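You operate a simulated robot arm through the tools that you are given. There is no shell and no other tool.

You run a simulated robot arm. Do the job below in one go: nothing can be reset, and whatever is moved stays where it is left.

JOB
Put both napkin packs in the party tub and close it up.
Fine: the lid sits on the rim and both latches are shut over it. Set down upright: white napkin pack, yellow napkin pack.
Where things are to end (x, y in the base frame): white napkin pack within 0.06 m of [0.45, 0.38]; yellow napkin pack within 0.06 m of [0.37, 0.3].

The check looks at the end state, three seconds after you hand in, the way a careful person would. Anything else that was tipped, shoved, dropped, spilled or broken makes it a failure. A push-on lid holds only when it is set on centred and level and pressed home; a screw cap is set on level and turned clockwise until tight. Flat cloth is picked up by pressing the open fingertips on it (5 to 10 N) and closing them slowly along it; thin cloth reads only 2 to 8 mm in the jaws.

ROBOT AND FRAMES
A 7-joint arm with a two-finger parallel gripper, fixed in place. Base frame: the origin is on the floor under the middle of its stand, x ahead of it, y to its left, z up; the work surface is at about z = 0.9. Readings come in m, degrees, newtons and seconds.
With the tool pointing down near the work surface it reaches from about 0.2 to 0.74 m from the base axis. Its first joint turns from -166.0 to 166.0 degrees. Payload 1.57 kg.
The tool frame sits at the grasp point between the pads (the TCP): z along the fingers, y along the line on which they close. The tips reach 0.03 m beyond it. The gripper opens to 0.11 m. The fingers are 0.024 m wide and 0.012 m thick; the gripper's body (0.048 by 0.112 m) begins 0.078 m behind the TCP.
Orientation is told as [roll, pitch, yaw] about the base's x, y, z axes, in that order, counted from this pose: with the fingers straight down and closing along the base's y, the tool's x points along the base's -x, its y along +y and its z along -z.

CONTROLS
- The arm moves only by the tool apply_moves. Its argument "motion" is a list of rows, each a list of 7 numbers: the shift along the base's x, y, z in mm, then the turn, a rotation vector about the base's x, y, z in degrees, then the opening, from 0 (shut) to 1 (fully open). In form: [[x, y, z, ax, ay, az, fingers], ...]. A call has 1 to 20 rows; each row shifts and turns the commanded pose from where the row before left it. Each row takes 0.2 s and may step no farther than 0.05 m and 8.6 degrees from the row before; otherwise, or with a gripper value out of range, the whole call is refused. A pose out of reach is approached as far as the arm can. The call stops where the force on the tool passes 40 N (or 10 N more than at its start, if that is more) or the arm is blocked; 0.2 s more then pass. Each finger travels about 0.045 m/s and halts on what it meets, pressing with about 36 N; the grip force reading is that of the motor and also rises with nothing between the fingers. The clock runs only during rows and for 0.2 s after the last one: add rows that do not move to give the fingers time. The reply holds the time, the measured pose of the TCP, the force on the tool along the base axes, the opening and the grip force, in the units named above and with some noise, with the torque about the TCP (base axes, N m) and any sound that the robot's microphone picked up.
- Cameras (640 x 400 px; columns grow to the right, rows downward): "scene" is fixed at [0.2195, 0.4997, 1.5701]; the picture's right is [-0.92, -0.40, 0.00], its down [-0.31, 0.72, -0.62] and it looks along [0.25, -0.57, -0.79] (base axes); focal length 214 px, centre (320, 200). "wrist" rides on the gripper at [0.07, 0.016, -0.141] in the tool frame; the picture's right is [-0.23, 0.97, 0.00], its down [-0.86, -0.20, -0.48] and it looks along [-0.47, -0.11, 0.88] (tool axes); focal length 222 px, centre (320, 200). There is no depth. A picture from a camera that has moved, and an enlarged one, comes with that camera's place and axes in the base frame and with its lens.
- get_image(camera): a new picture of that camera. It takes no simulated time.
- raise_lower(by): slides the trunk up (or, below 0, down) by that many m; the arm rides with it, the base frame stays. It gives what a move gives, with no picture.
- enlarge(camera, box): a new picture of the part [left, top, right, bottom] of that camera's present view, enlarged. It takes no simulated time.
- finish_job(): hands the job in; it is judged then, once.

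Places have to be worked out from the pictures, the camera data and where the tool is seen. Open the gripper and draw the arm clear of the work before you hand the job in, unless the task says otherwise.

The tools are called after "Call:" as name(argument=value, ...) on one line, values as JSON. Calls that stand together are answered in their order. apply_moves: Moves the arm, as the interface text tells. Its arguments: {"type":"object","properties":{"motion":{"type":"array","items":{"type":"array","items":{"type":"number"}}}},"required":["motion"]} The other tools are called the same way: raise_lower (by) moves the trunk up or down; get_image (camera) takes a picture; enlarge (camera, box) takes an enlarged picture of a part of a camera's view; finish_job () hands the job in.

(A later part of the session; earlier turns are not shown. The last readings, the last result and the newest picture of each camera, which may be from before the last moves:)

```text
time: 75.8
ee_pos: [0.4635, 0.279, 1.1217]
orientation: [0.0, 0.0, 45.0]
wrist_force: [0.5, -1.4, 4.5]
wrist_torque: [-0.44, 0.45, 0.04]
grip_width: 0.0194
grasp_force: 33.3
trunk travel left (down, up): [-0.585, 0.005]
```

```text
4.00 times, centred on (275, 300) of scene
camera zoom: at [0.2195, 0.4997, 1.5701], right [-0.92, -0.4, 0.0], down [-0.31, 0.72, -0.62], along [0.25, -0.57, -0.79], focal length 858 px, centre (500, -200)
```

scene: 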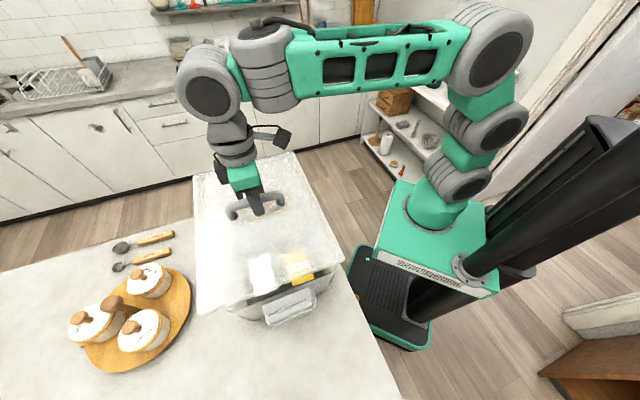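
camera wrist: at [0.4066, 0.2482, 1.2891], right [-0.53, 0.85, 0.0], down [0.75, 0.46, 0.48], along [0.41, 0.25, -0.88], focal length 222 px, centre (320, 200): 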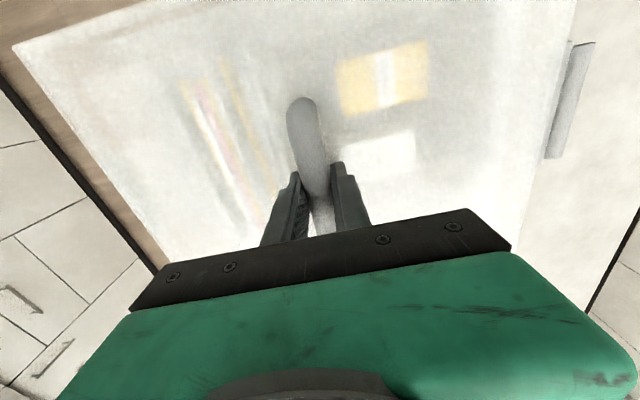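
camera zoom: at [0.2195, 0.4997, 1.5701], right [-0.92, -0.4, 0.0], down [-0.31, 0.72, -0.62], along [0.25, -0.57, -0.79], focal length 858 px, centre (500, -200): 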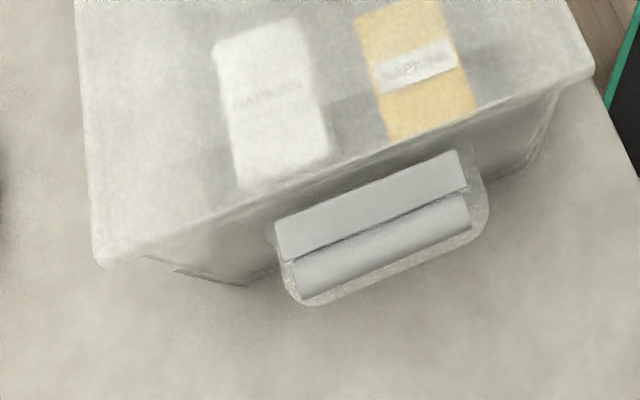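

Contact at TCP z = 1.1217 with the contact centred toward the right (robot-side) long edge. I'll look closer at the lid edge and corners before pressing.

Call:
enlarge(camera="scene", box=[205, 290, 265, 330])

Call:
enlarge(camera="scene", box=[310, 250, 360, 300])

Call:
get_image(camera="wrist")

```text
10.00 times, centred on (235, 310) of scene
camera zoom: at [0.2195, 0.4997, 1.5701], right [-0.92, -0.4, 0.0], down [-0.31, 0.72, -0.62], along [0.25, -0.57, -0.79], focal length 2145 px, centre (1170, -900)
```

zoom: 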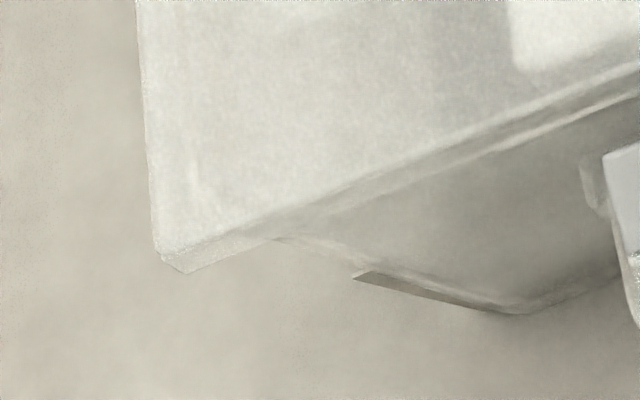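

```text
8.00 times, centred on (335, 275) of scene
camera zoom: at [0.2195, 0.4997, 1.5701], right [-0.92, -0.4, 0.0], down [-0.31, 0.72, -0.62], along [0.25, -0.57, -0.79], focal length 1716 px, centre (200, -400)
```

zoom: 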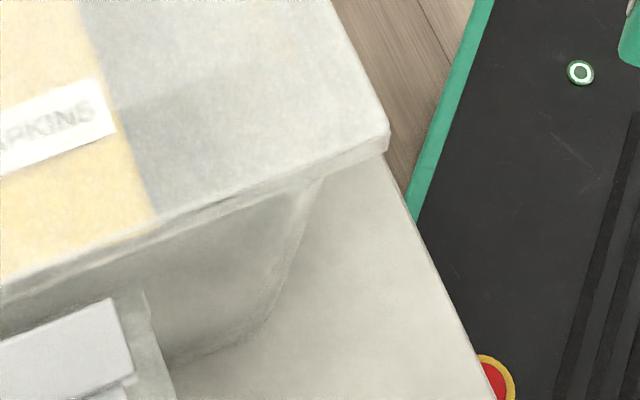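

```text
taken
camera wrist: at [0.4041, 0.2411, 1.2638], right [-0.53, 0.85, 0.0], down [0.75, 0.46, 0.48], along [0.41, 0.25, -0.88], focal length 222 px, centre (320, 200)
```

wrist: 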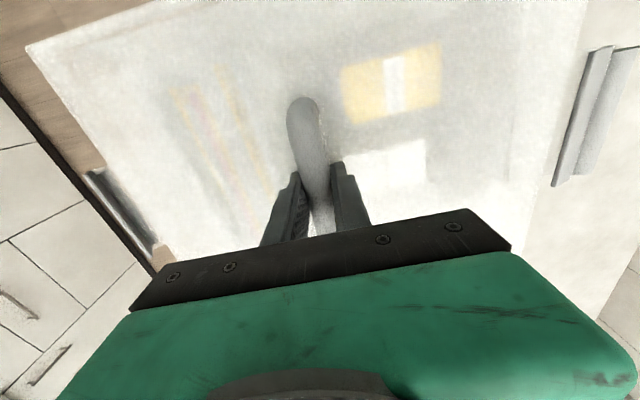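

The plate edge looks almost flush on the rim with no visible gap. I'll press down gently a bit more to see whether it seats evenly.

Call:
apply_moves(motion=[[0, 0, -2, 0, 0, 0, 0], [0, 0, 0, 0, 0, 0, 0]])

```text
time: 76.4
ee_pos: [0.4637, 0.28, 1.1219]
orientation: [-0.2, -0.4, 44.9]
wrist_force: [2.1, 0.0, 22.5]
wrist_torque: [-0.51, 0.52, -0.06]
grip_width: 0.0194
grasp_force: 32.9
trunk travel left (down, up): [-0.585, 0.005]
```

The lid bears evenly now (22 N), but comparing outlines it overhangs the far end by several mm more than the near end. I'll check the far latch and edge in the wrist view before a small re-centring.

Call:
enlarge(camera="wrist", box=[0, 20, 260, 280])

Call:
enlarge(camera="wrist", box=[440, 0, 640, 250])

Call:
enlarge(camera="scene", box=[195, 140, 325, 220])

```text
1.54 times, centred on (130, 150) of wrist
camera zoom: at [0.4034, 0.2406, 1.2633], right [-0.53, 0.85, 0.0], down [0.74, 0.46, 0.48], along [0.41, 0.26, -0.88], focal length 342 px, centre (612, 277)
```

zoom: 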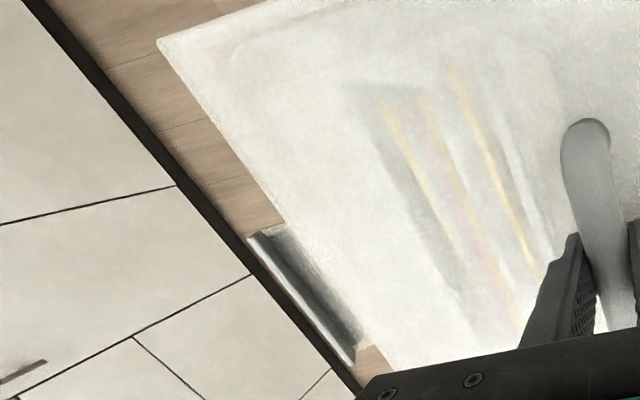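

```text
1.60 times, centred on (540, 125) of wrist
camera zoom: at [0.4034, 0.2406, 1.2633], right [-0.53, 0.85, 0.0], down [0.74, 0.46, 0.48], along [0.41, 0.26, -0.88], focal length 355 px, centre (-32, 320)
```

zoom: 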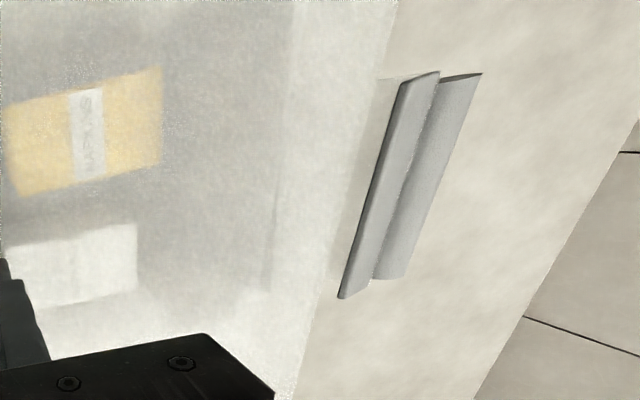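

```text
4.92 times, centred on (260, 180) of scene
camera zoom: at [0.2195, 0.4997, 1.5701], right [-0.92, -0.4, 0.0], down [-0.31, 0.72, -0.62], along [0.25, -0.57, -0.79], focal length 1056 px, centre (615, 298)
```

zoom: 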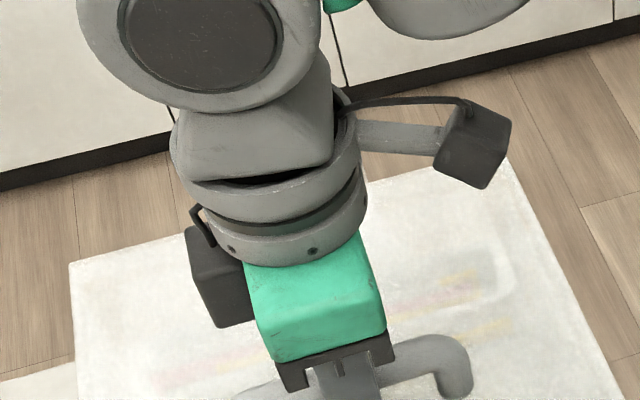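

The near latch clears the lid by about 1 cm and the far latch by more. I'll lift 4 mm, shift the lid 4-5 mm toward the near end with a 0.5° yaw trim, and set it down again.

Call:
apply_moves(motion=[[0, 0, 4, 0, 0, 0, 0], [0, 0, 4, 0, 0, 0, 0], [-2.7, 3.8, 0, 0, 0, 0.5, 0], [0, 0, 0, 0, 0, 0, 0]])

Call:
apply_moves(motion=[[0, 0, -3, 0, 0, 0, 0], [0, 0, -2, 0, 0, 0, 0], [0, 0, -2, 0, 0, 0, 0], [0, 0, 0, 0, 0, 0, 0]])

Call:
enlarge(camera="scene", box=[190, 150, 360, 345])

Call:
enlarge(camera="scene", box=[195, 255, 355, 345])

```text
time: 77.4
ee_pos: [0.46, 0.282, 1.1256]
orientation: [0.1, 0.1, 45.5]
wrist_force: [1.5, -0.2, -1.7]
wrist_torque: [-0.02, 0.0, 0.01]
grip_width: 0.0192
grasp_force: 32.9
trunk travel left (down, up): [-0.585, 0.005]
```

```text
time: 78.4
ee_pos: [0.4611, 0.2822, 1.121]
orientation: [-0.1, -0.4, 45.5]
wrist_force: [3.3, -0.4, 22.3]
wrist_torque: [-0.49, 0.5, -0.04]
grip_width: 0.0195
grasp_force: 33.7
trunk travel left (down, up): [-0.585, 0.005]
```

```text
2.05 times, centred on (275, 248) of scene
camera zoom: at [0.2195, 0.4997, 1.5701], right [-0.92, -0.4, 0.0], down [-0.31, 0.72, -0.62], along [0.25, -0.57, -0.79], focal length 440 px, centre (412, 103)
```

zoom: 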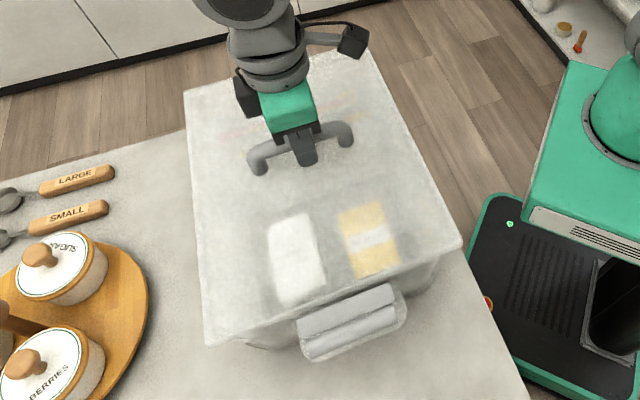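

```text
4.00 times, centred on (275, 300) of scene
camera zoom: at [0.2195, 0.4997, 1.5701], right [-0.92, -0.4, 0.0], down [-0.31, 0.72, -0.62], along [0.25, -0.57, -0.79], focal length 858 px, centre (500, -200)
```

zoom: 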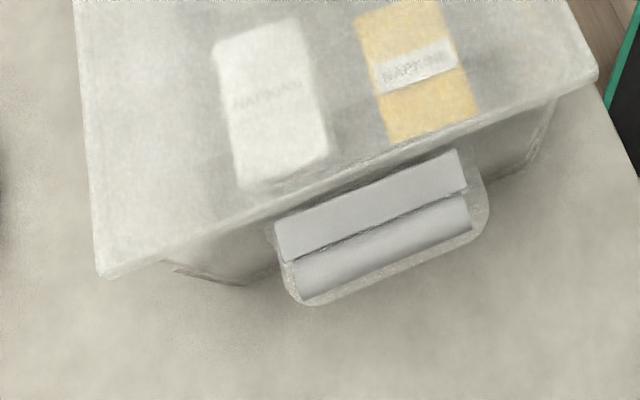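

The near edge now overhangs evenly (both near corners at the same distance) and the lid bears at the same height. Pressing down somewhat more to seat it, listening for a click.

Call:
apply_moves(motion=[[0, 0, -1, 0, 0, 0, 0], [0, 0, -0.5, 0, 0, 0, 0], [0, 0, 0, 0, 0, 0, 0]])

```text
time: 79.2
ee_pos: [0.4597, 0.2837, 1.1202]
orientation: [-0.1, -0.3, 45.4]
wrist_force: [4.1, 0.0, 35.5]
wrist_torque: [0.14, 0.11, 0.03]
grip_width: 0.0193
grasp_force: 33.3
trunk travel left (down, up): [-0.585, 0.005]
```

Pressed with 35 N evenly (almost no torque), the lid is solid on the rim. Easing off the force, then opening the fingers.

Call:
apply_moves(motion=[[0, 0, 1.5, 0, 0, 0, 0], [0, 0, 1.5, 0, 0, 0, 0], [0, 0, 0, 0, 0, 0, 0]])

```text
time: 80.0
ee_pos: [0.4595, 0.2815, 1.1202]
orientation: [0.0, 0.0, 45.6]
wrist_force: [3.4, 4.3, 20.6]
wrist_torque: [0.89, -0.46, -0.03]
grip_width: 0.0193
grasp_force: 33.4
trunk travel left (down, up): [-0.585, 0.005]
```

Still 20 N of preload; easing up a bit more.

Call:
apply_moves(motion=[[0, 0, 1, 0, 0, 0, 0], [0, 0, 1, 0, 0, 0, 0], [0, 0, 0, 0, 0, 0, 0]])

```text
time: 80.8
ee_pos: [0.4601, 0.2817, 1.1199]
orientation: [0.0, 0.4, 45.5]
wrist_force: [0.3, 1.8, -1.9]
wrist_torque: [-0.01, -0.01, -0.24]
grip_width: 0.0192
grasp_force: 33.3
trunk travel left (down, up): [-0.585, 0.005]
```

Force is neutral now and the lid stayed 2 mm lower than at first contact, so it is seated. Opening the fingers.

Call:
apply_moves(motion=[[0, 0, 0, 0, 0, 0, 0.25], [0, 0, 0, 0, 0, 0, 0.4], [0, 0, 0, 0, 0, 0, 0.5], [0, 0, 0, 0, 0, 0, 0.5]])

Call:
enlarge(camera="scene", box=[190, 150, 360, 345])

```text
time: 81.8
ee_pos: [0.4612, 0.2819, 1.1226]
orientation: [0.0, 0.1, 45.4]
wrist_force: [-0.4, 0.3, -0.5]
wrist_torque: [-0.01, 0.01, 0.03]
grip_width: 0.055
grasp_force: 0.1
trunk travel left (down, up): [-0.585, 0.005]
```

```text
2.05 times, centred on (275, 248) of scene
camera zoom: at [0.2195, 0.4997, 1.5701], right [-0.92, -0.4, 0.0], down [-0.31, 0.72, -0.62], along [0.25, -0.57, -0.79], focal length 440 px, centre (412, 103)
```

zoom: 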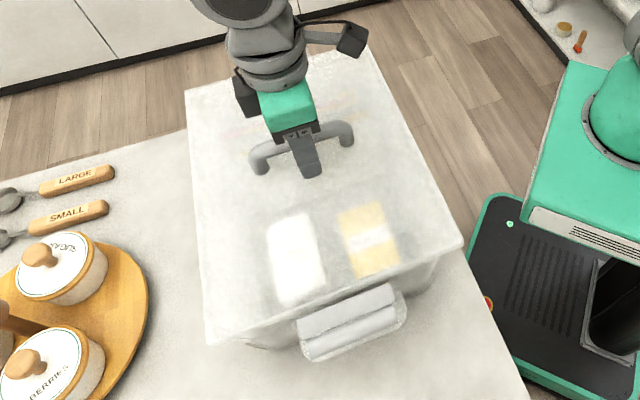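

The lid stays in place. Raising the gripper clear of the handle and viewing lid and latches from above.

Call:
apply_moves(motion=[[0, 0, 20, 0, 0, 0, 0.5], [0, 0, 30, 0, 0, 0, 0.5], [0, 0, 40, 0, 0, 0, 0.5], [0, 0, 40, 0, 0, 0, 0.5], [0, 0, 40, 0, 0, 0, 0.5], [0, 0, 0, 0, 0, 0, 0.5]])

Call:
get_image(camera="wrist")

Call:
enlarge(camera="scene", box=[190, 150, 360, 345])

```text
time: 83.2
ee_pos: [0.4574, 0.2833, 1.2967]
orientation: [0.0, 0.1, 45.5]
wrist_force: [0.6, -1.0, 0.1]
wrist_torque: [0.02, 0.02, -0.02]
grip_width: 0.0552
grasp_force: 0.1
trunk travel left (down, up): [-0.585, 0.005]
```

```text
taken
camera wrist: at [0.3979, 0.2446, 1.4388], right [-0.54, 0.84, 0.0], down [0.74, 0.47, 0.48], along [0.4, 0.26, -0.88], focal length 222 px, centre (320, 200)
```

wrist: 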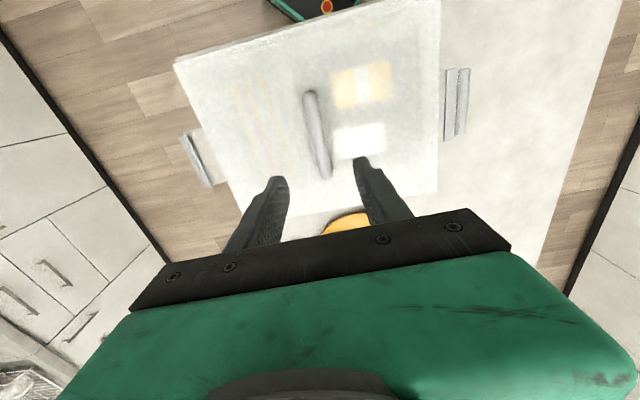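

```text
2.05 times, centred on (275, 248) of scene
camera zoom: at [0.2195, 0.4997, 1.5701], right [-0.92, -0.4, 0.0], down [-0.31, 0.72, -0.62], along [0.25, -0.57, -0.79], focal length 440 px, centre (412, 103)
```

zoom: 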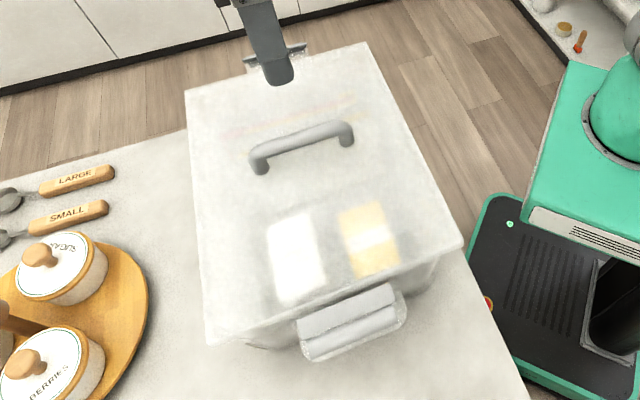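

Lid is on. Now enlarging the two latches to understand how they swing.

Call:
enlarge(camera="wrist", box=[400, 50, 500, 150])

Call:
enlarge(camera="wrist", box=[160, 110, 260, 210])

Call:
enlarge(camera="scene", box=[255, 275, 325, 335])

Call:
enlarge(camera="scene", box=[220, 155, 300, 205])

```text
4.00 times, centred on (450, 100) of wrist
camera zoom: at [0.3979, 0.2446, 1.4388], right [-0.54, 0.84, 0.0], down [0.74, 0.47, 0.48], along [0.4, 0.26, -0.88], focal length 888 px, centre (-200, 600)
```

zoom: 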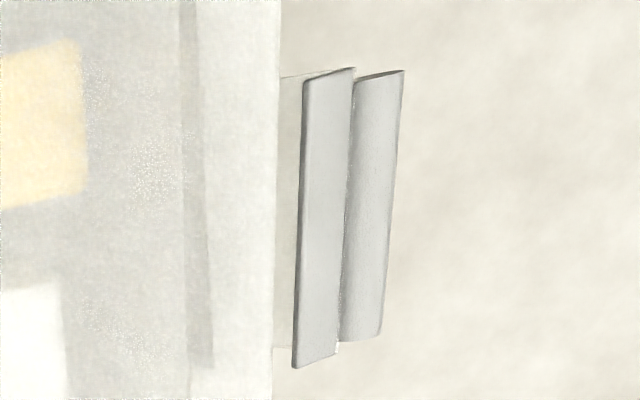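

```text
4.00 times, centred on (210, 160) of wrist
camera zoom: at [0.3979, 0.2446, 1.4388], right [-0.54, 0.84, 0.0], down [0.74, 0.47, 0.48], along [0.4, 0.26, -0.88], focal length 888 px, centre (760, 360)
```

zoom: 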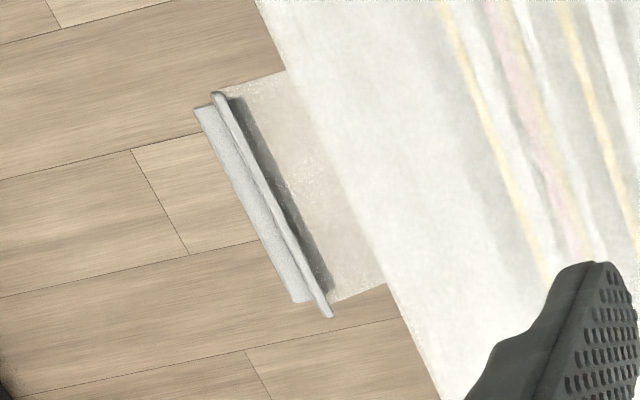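

```text
6.67 times, centred on (290, 305) of scene
camera zoom: at [0.2195, 0.4997, 1.5701], right [-0.92, -0.4, 0.0], down [-0.31, 0.72, -0.62], along [0.25, -0.57, -0.79], focal length 1430 px, centre (520, -500)
```

zoom: 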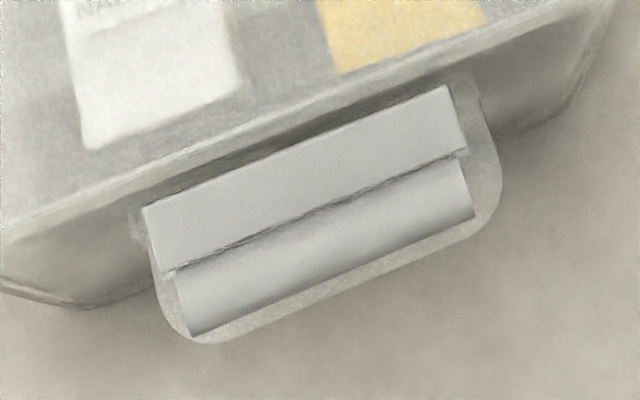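

```text
8.00 times, centred on (260, 180) of scene
camera zoom: at [0.2195, 0.4997, 1.5701], right [-0.92, -0.4, 0.0], down [-0.31, 0.72, -0.62], along [0.25, -0.57, -0.79], focal length 1716 px, centre (800, 360)
```

zoom: 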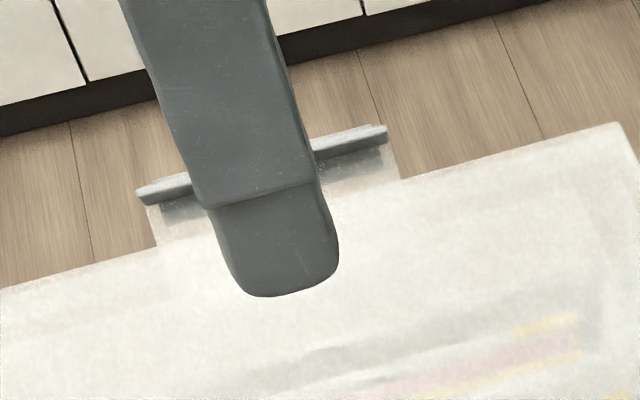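

The latches are hinged flaps with an inward lip and an outer grip bar; the near one already swung most of the way up. Before pushing them I want to be sure the lid is fully down, so I'll inspect the lid/rim edge closely.

Call:
enlarge(camera="scene", box=[210, 290, 260, 325])

Call:
enlarge(camera="scene", box=[305, 255, 355, 290])

Call:
enlarge(camera="scene", box=[255, 265, 325, 310])

```text
11.43 times, centred on (235, 308) of scene
camera zoom: at [0.2195, 0.4997, 1.5701], right [-0.92, -0.4, 0.0], down [-0.31, 0.72, -0.62], along [0.25, -0.57, -0.79], focal length 2451 px, centre (1291, -1029)
```

zoom: 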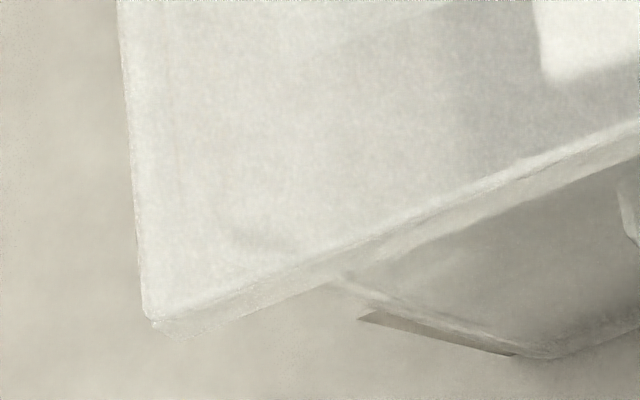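

```text
11.43 times, centred on (330, 272) of scene
camera zoom: at [0.2195, 0.4997, 1.5701], right [-0.92, -0.4, 0.0], down [-0.31, 0.72, -0.62], along [0.25, -0.57, -0.79], focal length 2451 px, centre (206, -629)
```

zoom: 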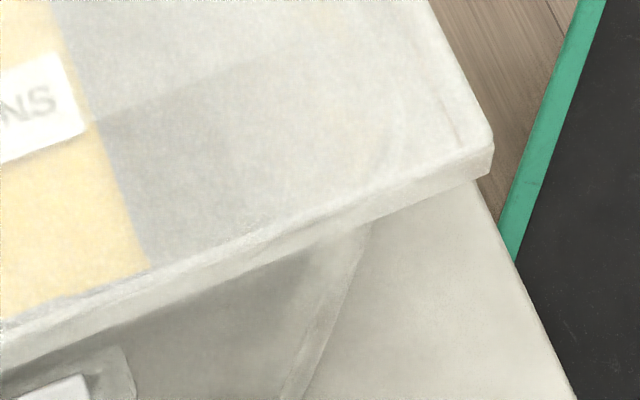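

```text
8.89 times, centred on (290, 288) of scene
camera zoom: at [0.2195, 0.4997, 1.5701], right [-0.92, -0.4, 0.0], down [-0.31, 0.72, -0.62], along [0.25, -0.57, -0.79], focal length 1906 px, centre (587, -578)
```

zoom: 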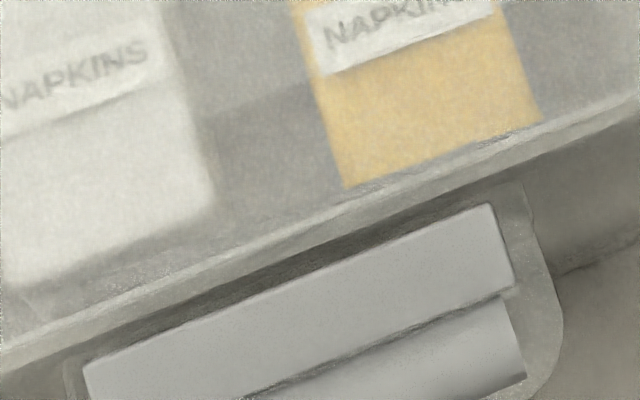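

The lid's plate edge (about 1 cm thick) rests directly on the rim with no gap, so it is home. To understand the latch geometry from the side, I'll move beside the near latch with closed fingers and tilt the camera.

Call:
apply_moves(motion=[[-30, 26, 0, 0, 0, 0, 0.3], [-30, 26, 0, 0, 0, 0, 0.1], [-30, 26, 0, 0, 0, 0, 0], [-30, 26, 0, 0, 0, 0, 0], [-32, 26, -10, 0, 0, 0, 0], [-32, 26, -20, 0, 0, 0, 0], [-32, 32, -25, 0, 0, 0, 0], [0, 0, 0, 0, 0, 0, 0]])

Call:
apply_moves(motion=[[0, 0, 0, 5.6, -5.6, 0, 0], [0, 0, 0, 5.6, -5.6, 0, 0], [0, 0, 0, 5.6, -5.6, 0, 0], [0, 0, 0, 5.6, -5.6, 0, 0], [0, 0, 0, 5.6, -5.6, 0, 0], [0, 0, 0, 0, 0, 0, 0]])

Call:
get_image(camera="wrist")

Call:
get_image(camera="scene")

```text
refused: row 7 steps farther than a row can; nothing moved
```

```text
time: 84.6
ee_pos: [0.4325, 0.2794, 1.3733]
orientation: [-0.9, -32.9, 45.6]
wrist_force: [0.4, -0.8, -0.9]
wrist_torque: [0.0, 0.0, -0.02]
grip_width: 0.0001
grasp_force: 21.4
out of reach, approached as far as the arm can: row 3, 4, 5
trunk travel left (down, up): [-0.585, 0.005]
```

```text
taken
camera wrist: at [0.3277, 0.1948, 1.4538], right [-0.56, 0.82, 0.11], down [0.46, 0.19, 0.87], along [0.69, 0.53, -0.48], focal length 222 px, centre (320, 200)
```

wrist: 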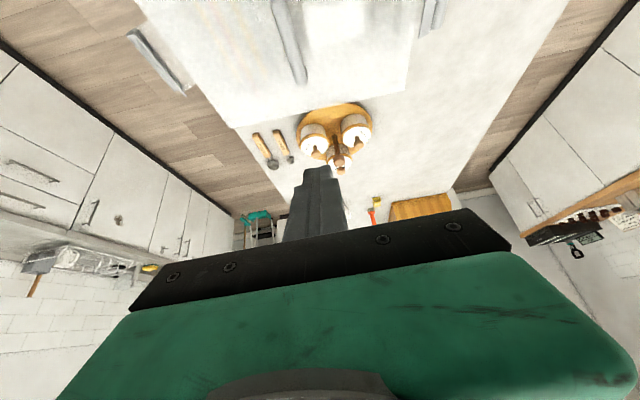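

```text
taken
```

scene: 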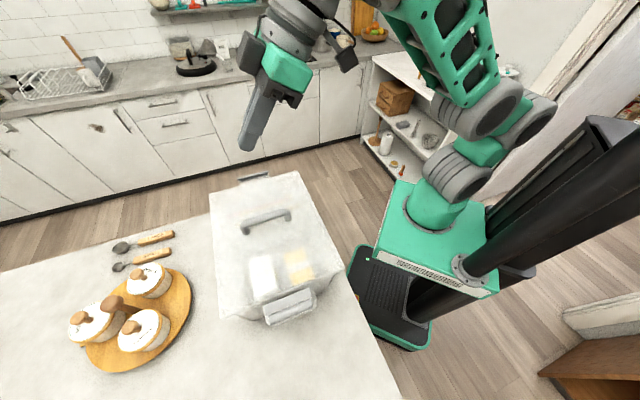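

The long move was refused for its step size and the tilt happened in place, which is harmless up here. Now moving in valid steps to the side of the near latch.

Call:
apply_moves(motion=[[-24, 24, -15, 0, 0, 0, 0], [-24, 24, -15, 0, 0, 0, 0], [-24, 24, -15, 0, 0, 0, 0], [-24, 24, -15, 0, 0, 0, 0], [-24, 24, -15, 0, 0, 0, 0], [-24, 24, -15, 0, 0, 0, 0], [-24, 24, -15, 0, 0, 0, 0], [-24, 24, -15, 0, 0, 0, 0], [0, 0, 0, 0, 0, 0, 0]])

Call:
get_image(camera="wrist")

Call:
get_image(camera="scene")

```text
time: 86.6
ee_pos: [0.2352, 0.4694, 1.2756]
orientation: [-0.4, -34.7, 45.6]
wrist_force: [0.2, -0.6, 0.9]
wrist_torque: [-0.01, 0.01, -0.01]
grip_width: 0.0002
grasp_force: 21.6
out of reach, approached as far as the arm can: row 1, 4, 5
trunk travel left (down, up): [-0.585, 0.005]
```

```text
taken
camera wrist: at [0.1277, 0.3826, 1.3521], right [-0.56, 0.82, 0.12], down [0.44, 0.17, 0.88], along [0.7, 0.55, -0.46], focal length 222 px, centre (320, 200)
```

wrist: 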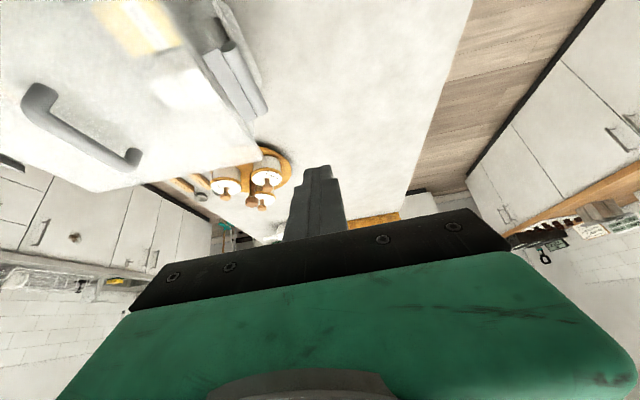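

```text
taken
```

scene: 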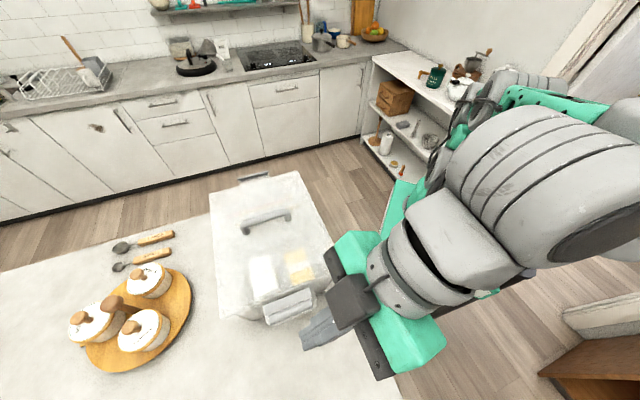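

Good vantage. Shifting a little farther out and lowering to see the latch more from the side.

Call:
apply_moves(motion=[[-8, 8, -30, 0, 0, 0, 0], [-8, 8, -30, 0, 0, 0, 0], [0, 0, -30, 0, 0, 0, 0], [0, 0, -30, 0, 0, 0, 0], [0, 0, 0, 0, 0, 0, 0]])

Call:
get_image(camera="wrist")

Call:
enlarge(camera="wrist", box=[100, 0, 340, 180])

```text
time: 87.8
ee_pos: [0.217, 0.4875, 1.1555]
orientation: [-0.4, -34.7, 45.6]
wrist_force: [-0.3, -0.5, -0.6]
wrist_torque: [0.01, 0.0, -0.01]
grip_width: 0.0002
grasp_force: 21.8
trunk travel left (down, up): [-0.585, 0.005]
```

```text
taken
camera wrist: at [0.1105, 0.4013, 1.2327], right [-0.56, 0.82, 0.12], down [0.44, 0.17, 0.88], along [0.7, 0.55, -0.46], focal length 222 px, centre (320, 200)
```

wrist: 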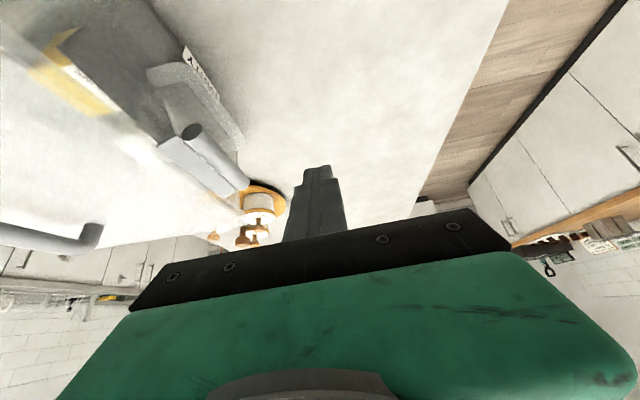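

```text
2.22 times, centred on (220, 90) of wrist
camera zoom: at [0.1105, 0.4013, 1.2327], right [-0.56, 0.82, 0.12], down [0.44, 0.17, 0.88], along [0.7, 0.55, -0.46], focal length 494 px, centre (542, 444)
```

zoom: 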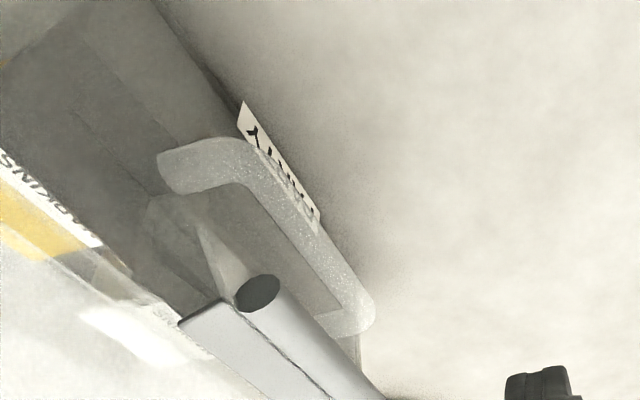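

Very informative: the fixed translucent loop is a carrying handle, and the latch itself is a tapered arm with a bar and a lip, whose tip is now next to the lid edge. Enlarging further.

Call:
enlarge(camera="wrist", box=[130, 60, 270, 190])

Call:
enlarge(camera="wrist", box=[140, 90, 220, 160])

```text
3.08 times, centred on (200, 125) of wrist
camera zoom: at [0.1105, 0.4013, 1.2327], right [-0.56, 0.82, 0.12], down [0.44, 0.17, 0.88], along [0.7, 0.55, -0.46], focal length 684 px, centre (689, 431)
```

zoom: 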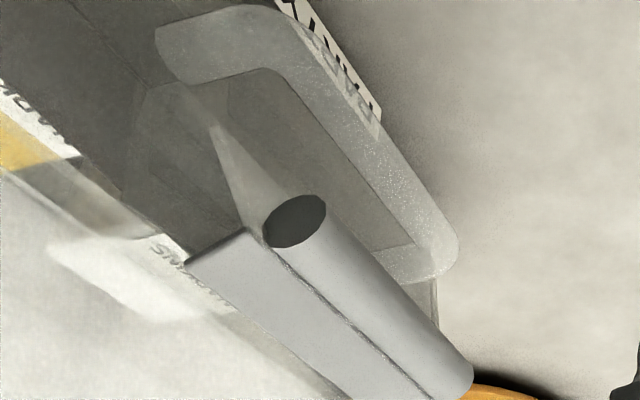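

```text
5.71 times, centred on (180, 125) of wrist
camera zoom: at [0.1105, 0.4013, 1.2327], right [-0.56, 0.82, 0.12], down [0.44, 0.17, 0.88], along [0.7, 0.55, -0.46], focal length 1269 px, centre (1120, 629)
```

zoom: 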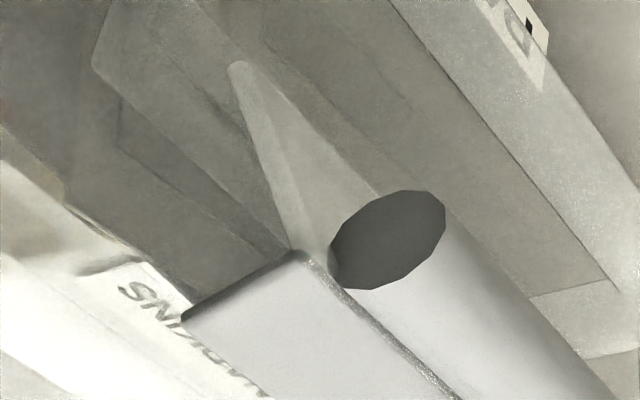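

The lip tip now sits beside the lid's edge, not above it, so I need to know whether the lid is really fully seated. Moving back along the latch axis and lower to view the lid/rim corner from the side.

Call:
apply_moves(motion=[[-24, -24, -15, 0, 0, 0, 0], [-24, -24, -15, 0, 0, 0, 0], [-24, -24, -15, 0, 0, 0, 0], [0, 0, 0, 0, 0, 0, 0]])

Call:
get_image(camera="wrist")

Call:
enlarge(camera="wrist", box=[110, 80, 270, 200])

```text
time: 88.8
ee_pos: [0.1476, 0.4123, 1.1074]
orientation: [-0.5, -34.7, 45.5]
wrist_force: [0.1, -0.5, 0.5]
wrist_torque: [0.0, 0.01, 0.04]
grip_width: 0.0003
grasp_force: 21.2
trunk travel left (down, up): [-0.585, 0.005]
```

```text
taken
camera wrist: at [0.0401, 0.3267, 1.1842], right [-0.56, 0.82, 0.12], down [0.44, 0.17, 0.88], along [0.7, 0.55, -0.46], focal length 222 px, centre (320, 200)
```

wrist: 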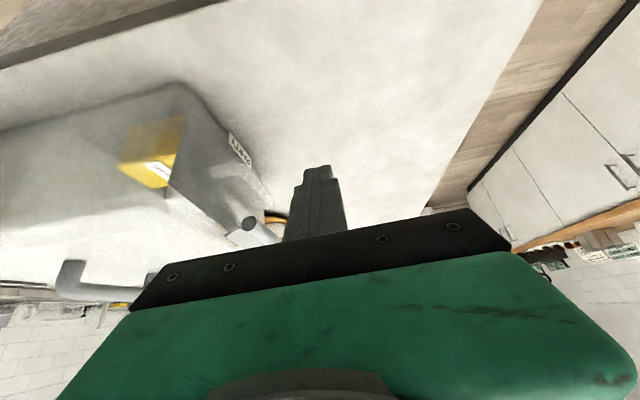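

```text
3.33 times, centred on (190, 140) of wrist
camera zoom: at [0.0401, 0.3267, 1.1842], right [-0.56, 0.82, 0.12], down [0.44, 0.17, 0.88], along [0.7, 0.55, -0.46], focal length 740 px, centre (753, 400)
```

zoom: 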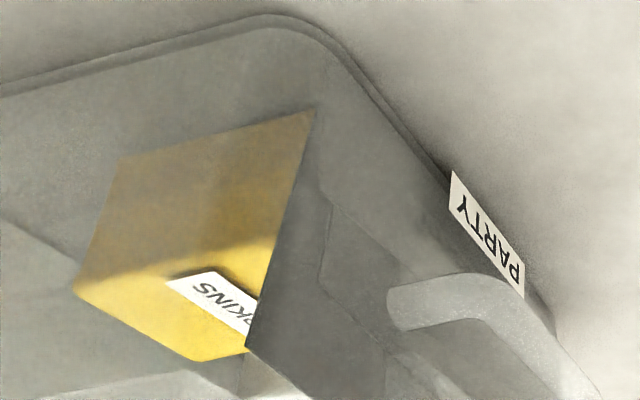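

Good side view. Enlarging the rim corner and latch end.

Call:
enlarge(camera="wrist", box=[140, 160, 290, 260])

Call:
enlarge(camera="wrist", box=[0, 170, 160, 300])

Call:
enlarge(camera="wrist", box=[200, 190, 290, 250])

```text
4.00 times, centred on (215, 210) of wrist
camera zoom: at [0.0401, 0.3267, 1.1842], right [-0.56, 0.82, 0.12], down [0.44, 0.17, 0.88], along [0.7, 0.55, -0.46], focal length 888 px, centre (740, 160)
```

zoom: 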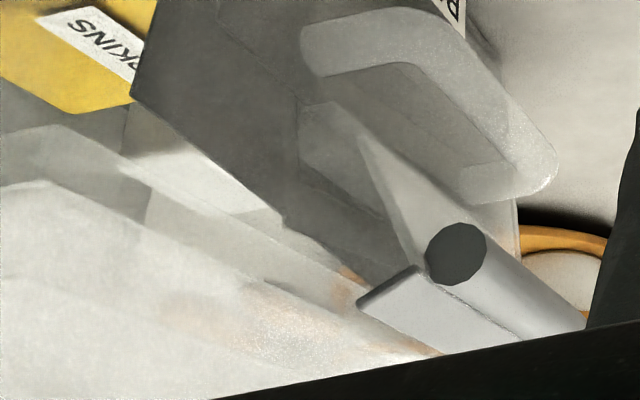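

```text
3.08 times, centred on (80, 235) of wrist
camera zoom: at [0.0401, 0.3267, 1.1842], right [-0.56, 0.82, 0.12], down [0.44, 0.17, 0.88], along [0.7, 0.55, -0.46], focal length 684 px, centre (1058, 92)
```

zoom: 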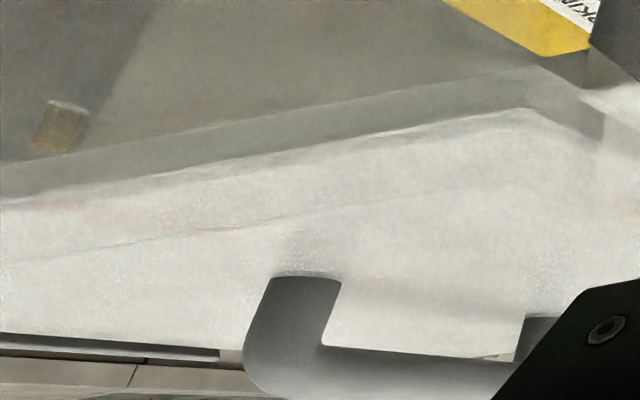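

```text
6.67 times, centred on (245, 220) of wrist
camera zoom: at [0.0401, 0.3267, 1.1842], right [-0.56, 0.82, 0.12], down [0.44, 0.17, 0.88], along [0.7, 0.55, -0.46], focal length 1481 px, centre (820, 67)
```

zoom: 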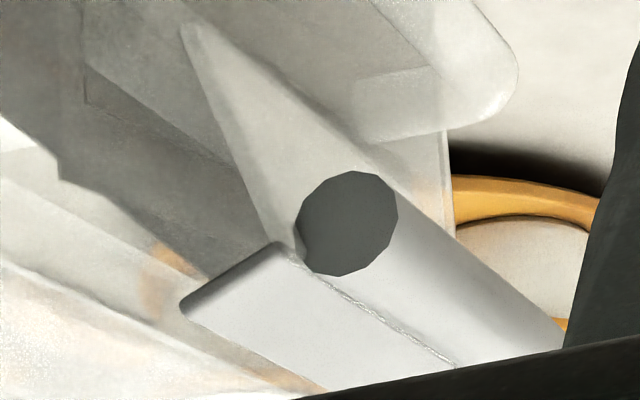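

The lid's side face spans about z = 1.078 to 1.089, yet the latch lip would swing in at about z = 1.083, so the lid may still be standing on the rim some 7 mm too high. Zooming on the lid's near corner to check.

Call:
enlarge(camera="wrist", box=[120, 165, 200, 225])

Call:
enlarge(camera="wrist", box=[0, 150, 160, 240])

```text
6.67 times, centred on (160, 195) of wrist
camera zoom: at [0.0401, 0.3267, 1.1842], right [-0.56, 0.82, 0.12], down [0.44, 0.17, 0.88], along [0.7, 0.55, -0.46], focal length 1481 px, centre (1387, 233)
```

zoom: 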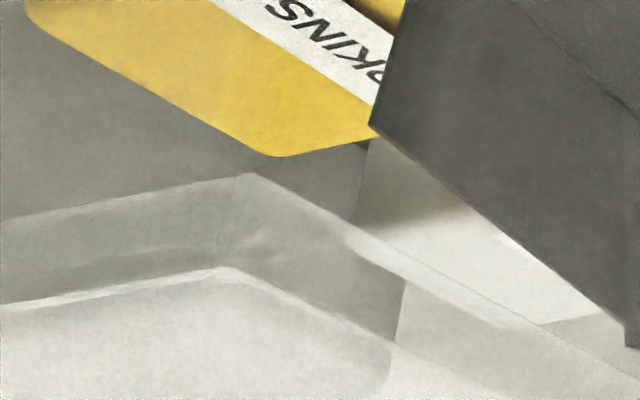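

```text
4.00 times, centred on (80, 195) of wrist
camera zoom: at [0.0401, 0.3267, 1.1842], right [-0.56, 0.82, 0.12], down [0.44, 0.17, 0.88], along [0.7, 0.55, -0.46], focal length 888 px, centre (1280, 220)
```

zoom: 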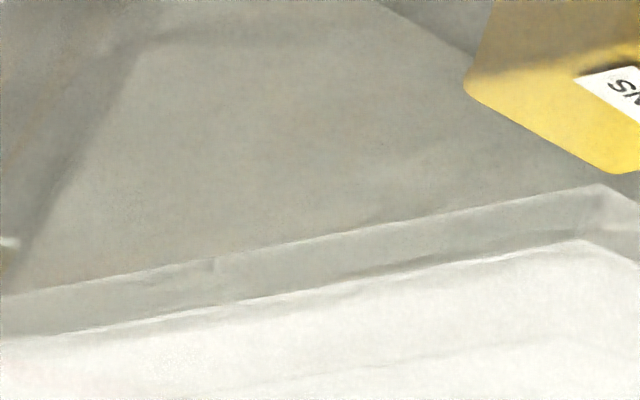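

The lid seems to stand about 7 mm proud, its lower tongue probably catching the rim. I'll go back, un-tilt, re-grip the handle, and re-centre it with light downward pressure until it drops in.

Call:
apply_moves(motion=[[0, 0, 40, 0, 0, 0, 0], [0, 0, 40, 0, 0, 0, 0], [0, 0, 40, 0, 0, 0, 0], [10, 0, 40, 0, 0, 0, 0], [10, 0, 0, -5.6, 5.6, 0, 0], [10, 0, 0, -5.6, 5.6, 0, 0], [10, 0, 0, -5.6, 5.6, 0, 0], [10, 0, 0, -5.6, 5.6, 0, 0], [0, 0, 0, -1.9, 1.9, 0, 0], [0, 0, 0, 0, 0, 0, 0]])

```text
time: 91.0
ee_pos: [0.1976, 0.4153, 1.2712]
orientation: [-0.1, -0.3, 45.5]
wrist_force: [0.6, 0.2, -0.5]
wrist_torque: [0.02, -0.01, 0.01]
grip_width: 0.0002
grasp_force: 21.4
trunk travel left (down, up): [-0.585, 0.005]
```

Tool is vertical again. Moving back above the lid handle with the fingers opened.

Call:
apply_moves(motion=[[37.5, -19, 0, -0.2, 0.2, 0, 0.1], [37.5, -19, 0, 0, 0, 0, 0.2], [37.5, -19, 0, 0, 0, 0, 0.3], [37.5, -19, 0, 0, 0, 0, 0.4], [37.5, -19, 0, 0, 0, 0, 0.5], [37.5, -19, 0, 0, 0, 0, 0.5], [37.5, -19, 0, 0, 0, 0, 0.5], [0, 0, 0, 0, 0, 0, 0.5]])

Call:
get_image(camera="wrist")

Call:
enlarge(camera="scene", box=[190, 150, 360, 345])

```text
time: 92.8
ee_pos: [0.4586, 0.2824, 1.2716]
orientation: [-0.1, 0.0, 45.6]
wrist_force: [0.0, -0.2, -0.1]
wrist_torque: [-0.02, 0.06, 0.01]
grip_width: 0.0552
grasp_force: 0.0
trunk travel left (down, up): [-0.585, 0.005]
```

```text
taken
camera wrist: at [0.3996, 0.2442, 1.4124], right [-0.54, 0.84, 0.0], down [0.74, 0.47, 0.48], along [0.41, 0.26, -0.88], focal length 222 px, centre (320, 200)
```

wrist: 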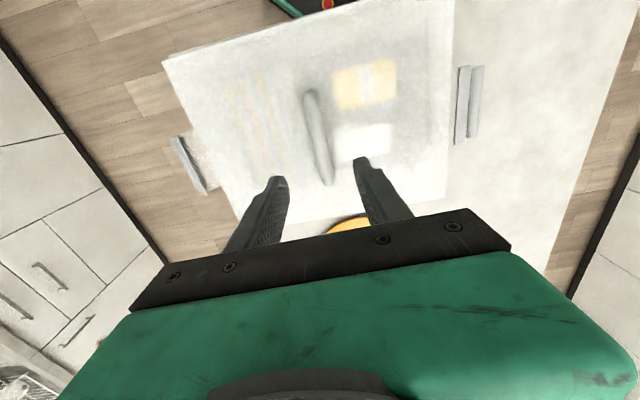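

```text
2.05 times, centred on (275, 248) of scene
camera zoom: at [0.2195, 0.4997, 1.5701], right [-0.92, -0.4, 0.0], down [-0.31, 0.72, -0.62], along [0.25, -0.57, -0.79], focal length 440 px, centre (412, 103)
```

zoom: 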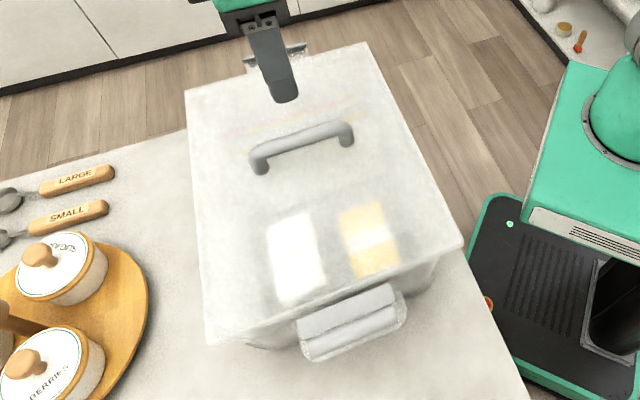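

Descending over the handle with the fingers straddling the bar.

Call:
apply_moves(motion=[[1, 0, -40, 0, 0, 0, 0.5], [1, 0, -40, 0, 0, 0, 0.5], [0, 0, -35, 0, 0, 0, 0.5], [0, 0, -20, 0, 0, 0, 0.5], [0, 0, -12, 0, 0, 0, 0.5], [0, 0, 0, 0, 0, 0, 0.5]])

Call:
apply_moves(motion=[[0, 0, 0, 0, 0, 0, 0.35], [0, 0, 0, 0, 0, 0, 0.2], [0, 0, 0, 0, 0, 0, 0], [0, 0, 0, 0, 0, 0, 0], [0, 0, 0, 0, 0, 0, 0]])

```text
time: 94.2
ee_pos: [0.4627, 0.2808, 1.122]
orientation: [0.0, 0.0, 45.4]
wrist_force: [0.0, -0.3, 0.3]
wrist_torque: [0.01, 0.02, 0.0]
grip_width: 0.0548
grasp_force: 0.0
trunk travel left (down, up): [-0.585, 0.005]
```

```text
time: 95.4
ee_pos: [0.4633, 0.2812, 1.123]
orientation: [-0.2, 0.0, 45.5]
wrist_force: [0.4, 0.9, 0.5]
wrist_torque: [0.01, -0.01, -0.07]
grip_width: 0.0193
grasp_force: 33.6
trunk travel left (down, up): [-0.585, 0.005]
```

Handle is gripped again. Lifting 6 mm, shifting +4 mm in x (toward the computed centre), then lowering to see whether it goes lower than before (TCP 1.123).

Call:
apply_moves(motion=[[0, 0, 4, 0, 0, 0, 0], [0, 0, 3, 0, 0, 0, 0], [4, 0, 0, 0, 0, 0.3, 0], [0, 0, 0, 0, 0, 0, 0]])

Call:
apply_moves(motion=[[0, 0, -3, 0, 0, 0, 0], [0, 0, -3, 0, 0, 0, 0], [0, 0, -2, 0, 0, 0, 0], [0, 0, 0, 0, 0, 0, 0]])

```text
time: 96.4
ee_pos: [0.4654, 0.28, 1.1299]
orientation: [-0.1, 0.0, 45.7]
wrist_force: [0.5, -0.9, -2.1]
wrist_torque: [0.0, -0.03, -0.02]
grip_width: 0.0194
grasp_force: 33.2
trunk travel left (down, up): [-0.585, 0.005]
```

```text
time: 97.4
ee_pos: [0.4659, 0.2804, 1.1235]
orientation: [-0.1, -0.2, 45.8]
wrist_force: [0.7, -0.6, 10.1]
wrist_torque: [-0.5, 0.53, -0.03]
grip_width: 0.0189
grasp_force: 33.9
trunk travel left (down, up): [-0.585, 0.005]
```

It stops at the same height, evenly supported. I'll check the lid's position again in the scene view before releasing and pressing directly on the lid.

Call:
enlarge(camera="scene", box=[190, 150, 360, 345])

Call:
enlarge(camera="scene", box=[195, 255, 355, 345])

Call:
get_image(camera="wrist")

```text
2.05 times, centred on (275, 248) of scene
camera zoom: at [0.2195, 0.4997, 1.5701], right [-0.92, -0.4, 0.0], down [-0.31, 0.72, -0.62], along [0.25, -0.57, -0.79], focal length 440 px, centre (412, 103)
```

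zoom: 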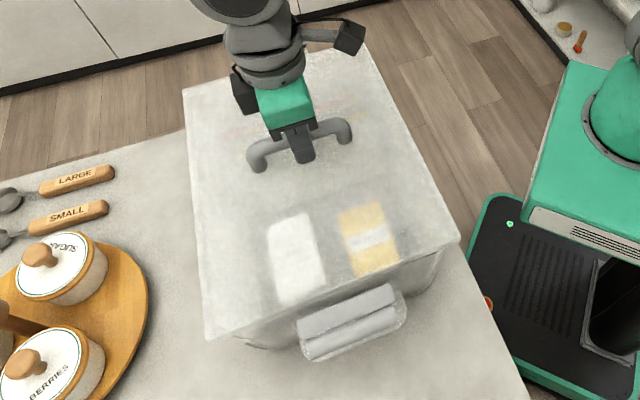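

```text
4.00 times, centred on (275, 300) of scene
camera zoom: at [0.2195, 0.4997, 1.5701], right [-0.92, -0.4, 0.0], down [-0.31, 0.72, -0.62], along [0.25, -0.57, -0.79], focal length 858 px, centre (500, -200)
```

zoom: 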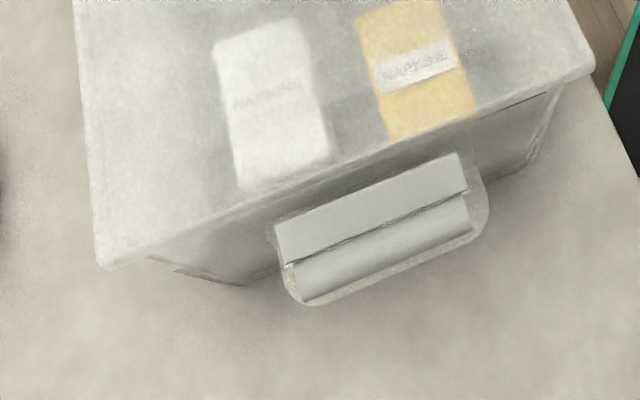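

```text
taken
camera wrist: at [0.406, 0.2417, 1.2642], right [-0.54, 0.84, 0.0], down [0.74, 0.47, 0.48], along [0.41, 0.26, -0.88], focal length 222 px, centre (320, 200)
```

wrist: 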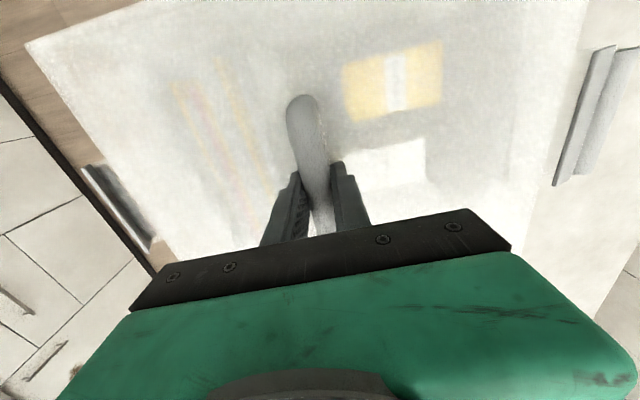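

I notice a thin dark gap under the near-right part of the lid, so it is not fully home. The rim is faintly visible through the lid from above, so I'll enlarge the wrist view to compare rim and lid edges.

Call:
enlarge(camera="wrist", box=[0, 0, 200, 130])

Call:
enlarge(camera="wrist", box=[430, 0, 640, 130])

Call:
enlarge(camera="wrist", box=[400, 80, 640, 250])

Call:
enlarge(camera="scene", box=[300, 250, 350, 290])

```text
3.08 times, centred on (100, 65) of wrist
camera zoom: at [0.406, 0.2417, 1.2642], right [-0.54, 0.84, 0.0], down [0.74, 0.47, 0.48], along [0.41, 0.26, -0.88], focal length 684 px, centre (997, 615)
```

zoom: 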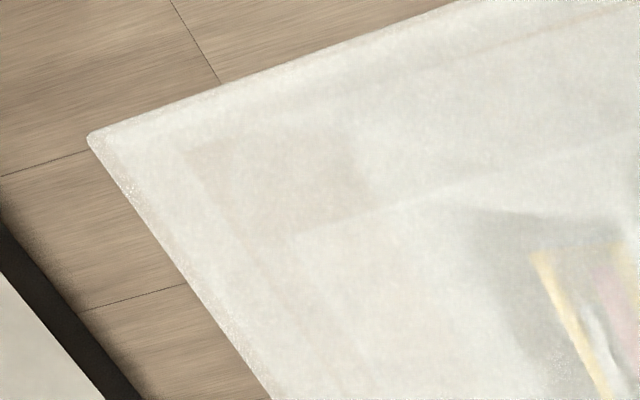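

```text
3.05 times, centred on (535, 65) of wrist
camera zoom: at [0.406, 0.2417, 1.2642], right [-0.54, 0.84, 0.0], down [0.74, 0.47, 0.48], along [0.41, 0.26, -0.88], focal length 677 px, centre (-335, 611)
```

zoom: 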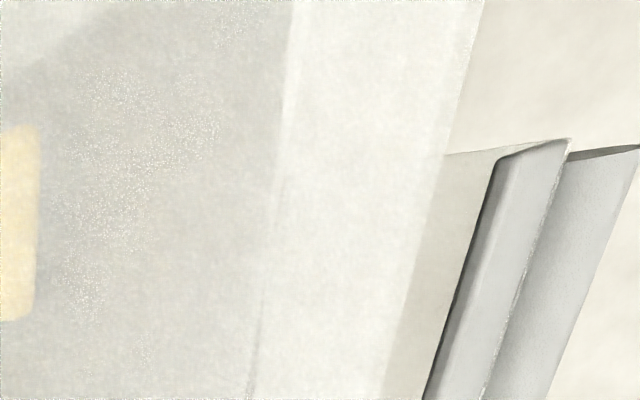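

```text
2.35 times, centred on (520, 165) of wrist
camera zoom: at [0.406, 0.2417, 1.2642], right [-0.54, 0.84, 0.0], down [0.74, 0.47, 0.48], along [0.41, 0.26, -0.88], focal length 523 px, centre (-151, 282)
```

zoom: 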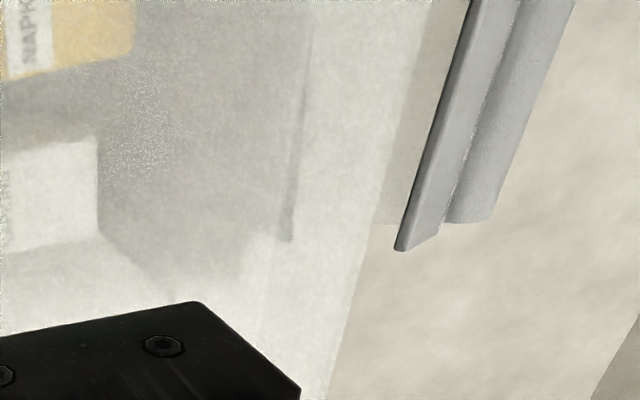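

```text
10.00 times, centred on (325, 270) of scene
camera zoom: at [0.2195, 0.4997, 1.5701], right [-0.92, -0.4, 0.0], down [-0.31, 0.72, -0.62], along [0.25, -0.57, -0.79], focal length 2145 px, centre (270, -500)
```

zoom: 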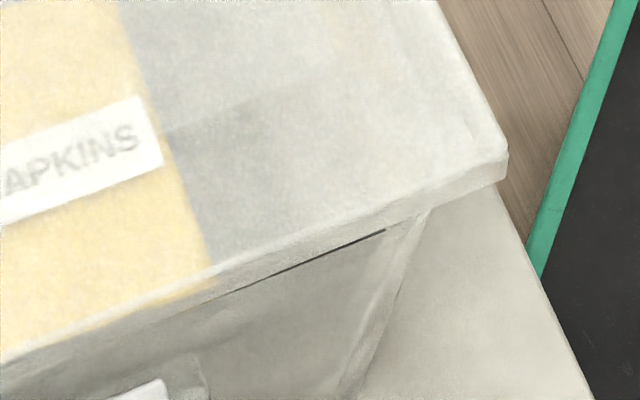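

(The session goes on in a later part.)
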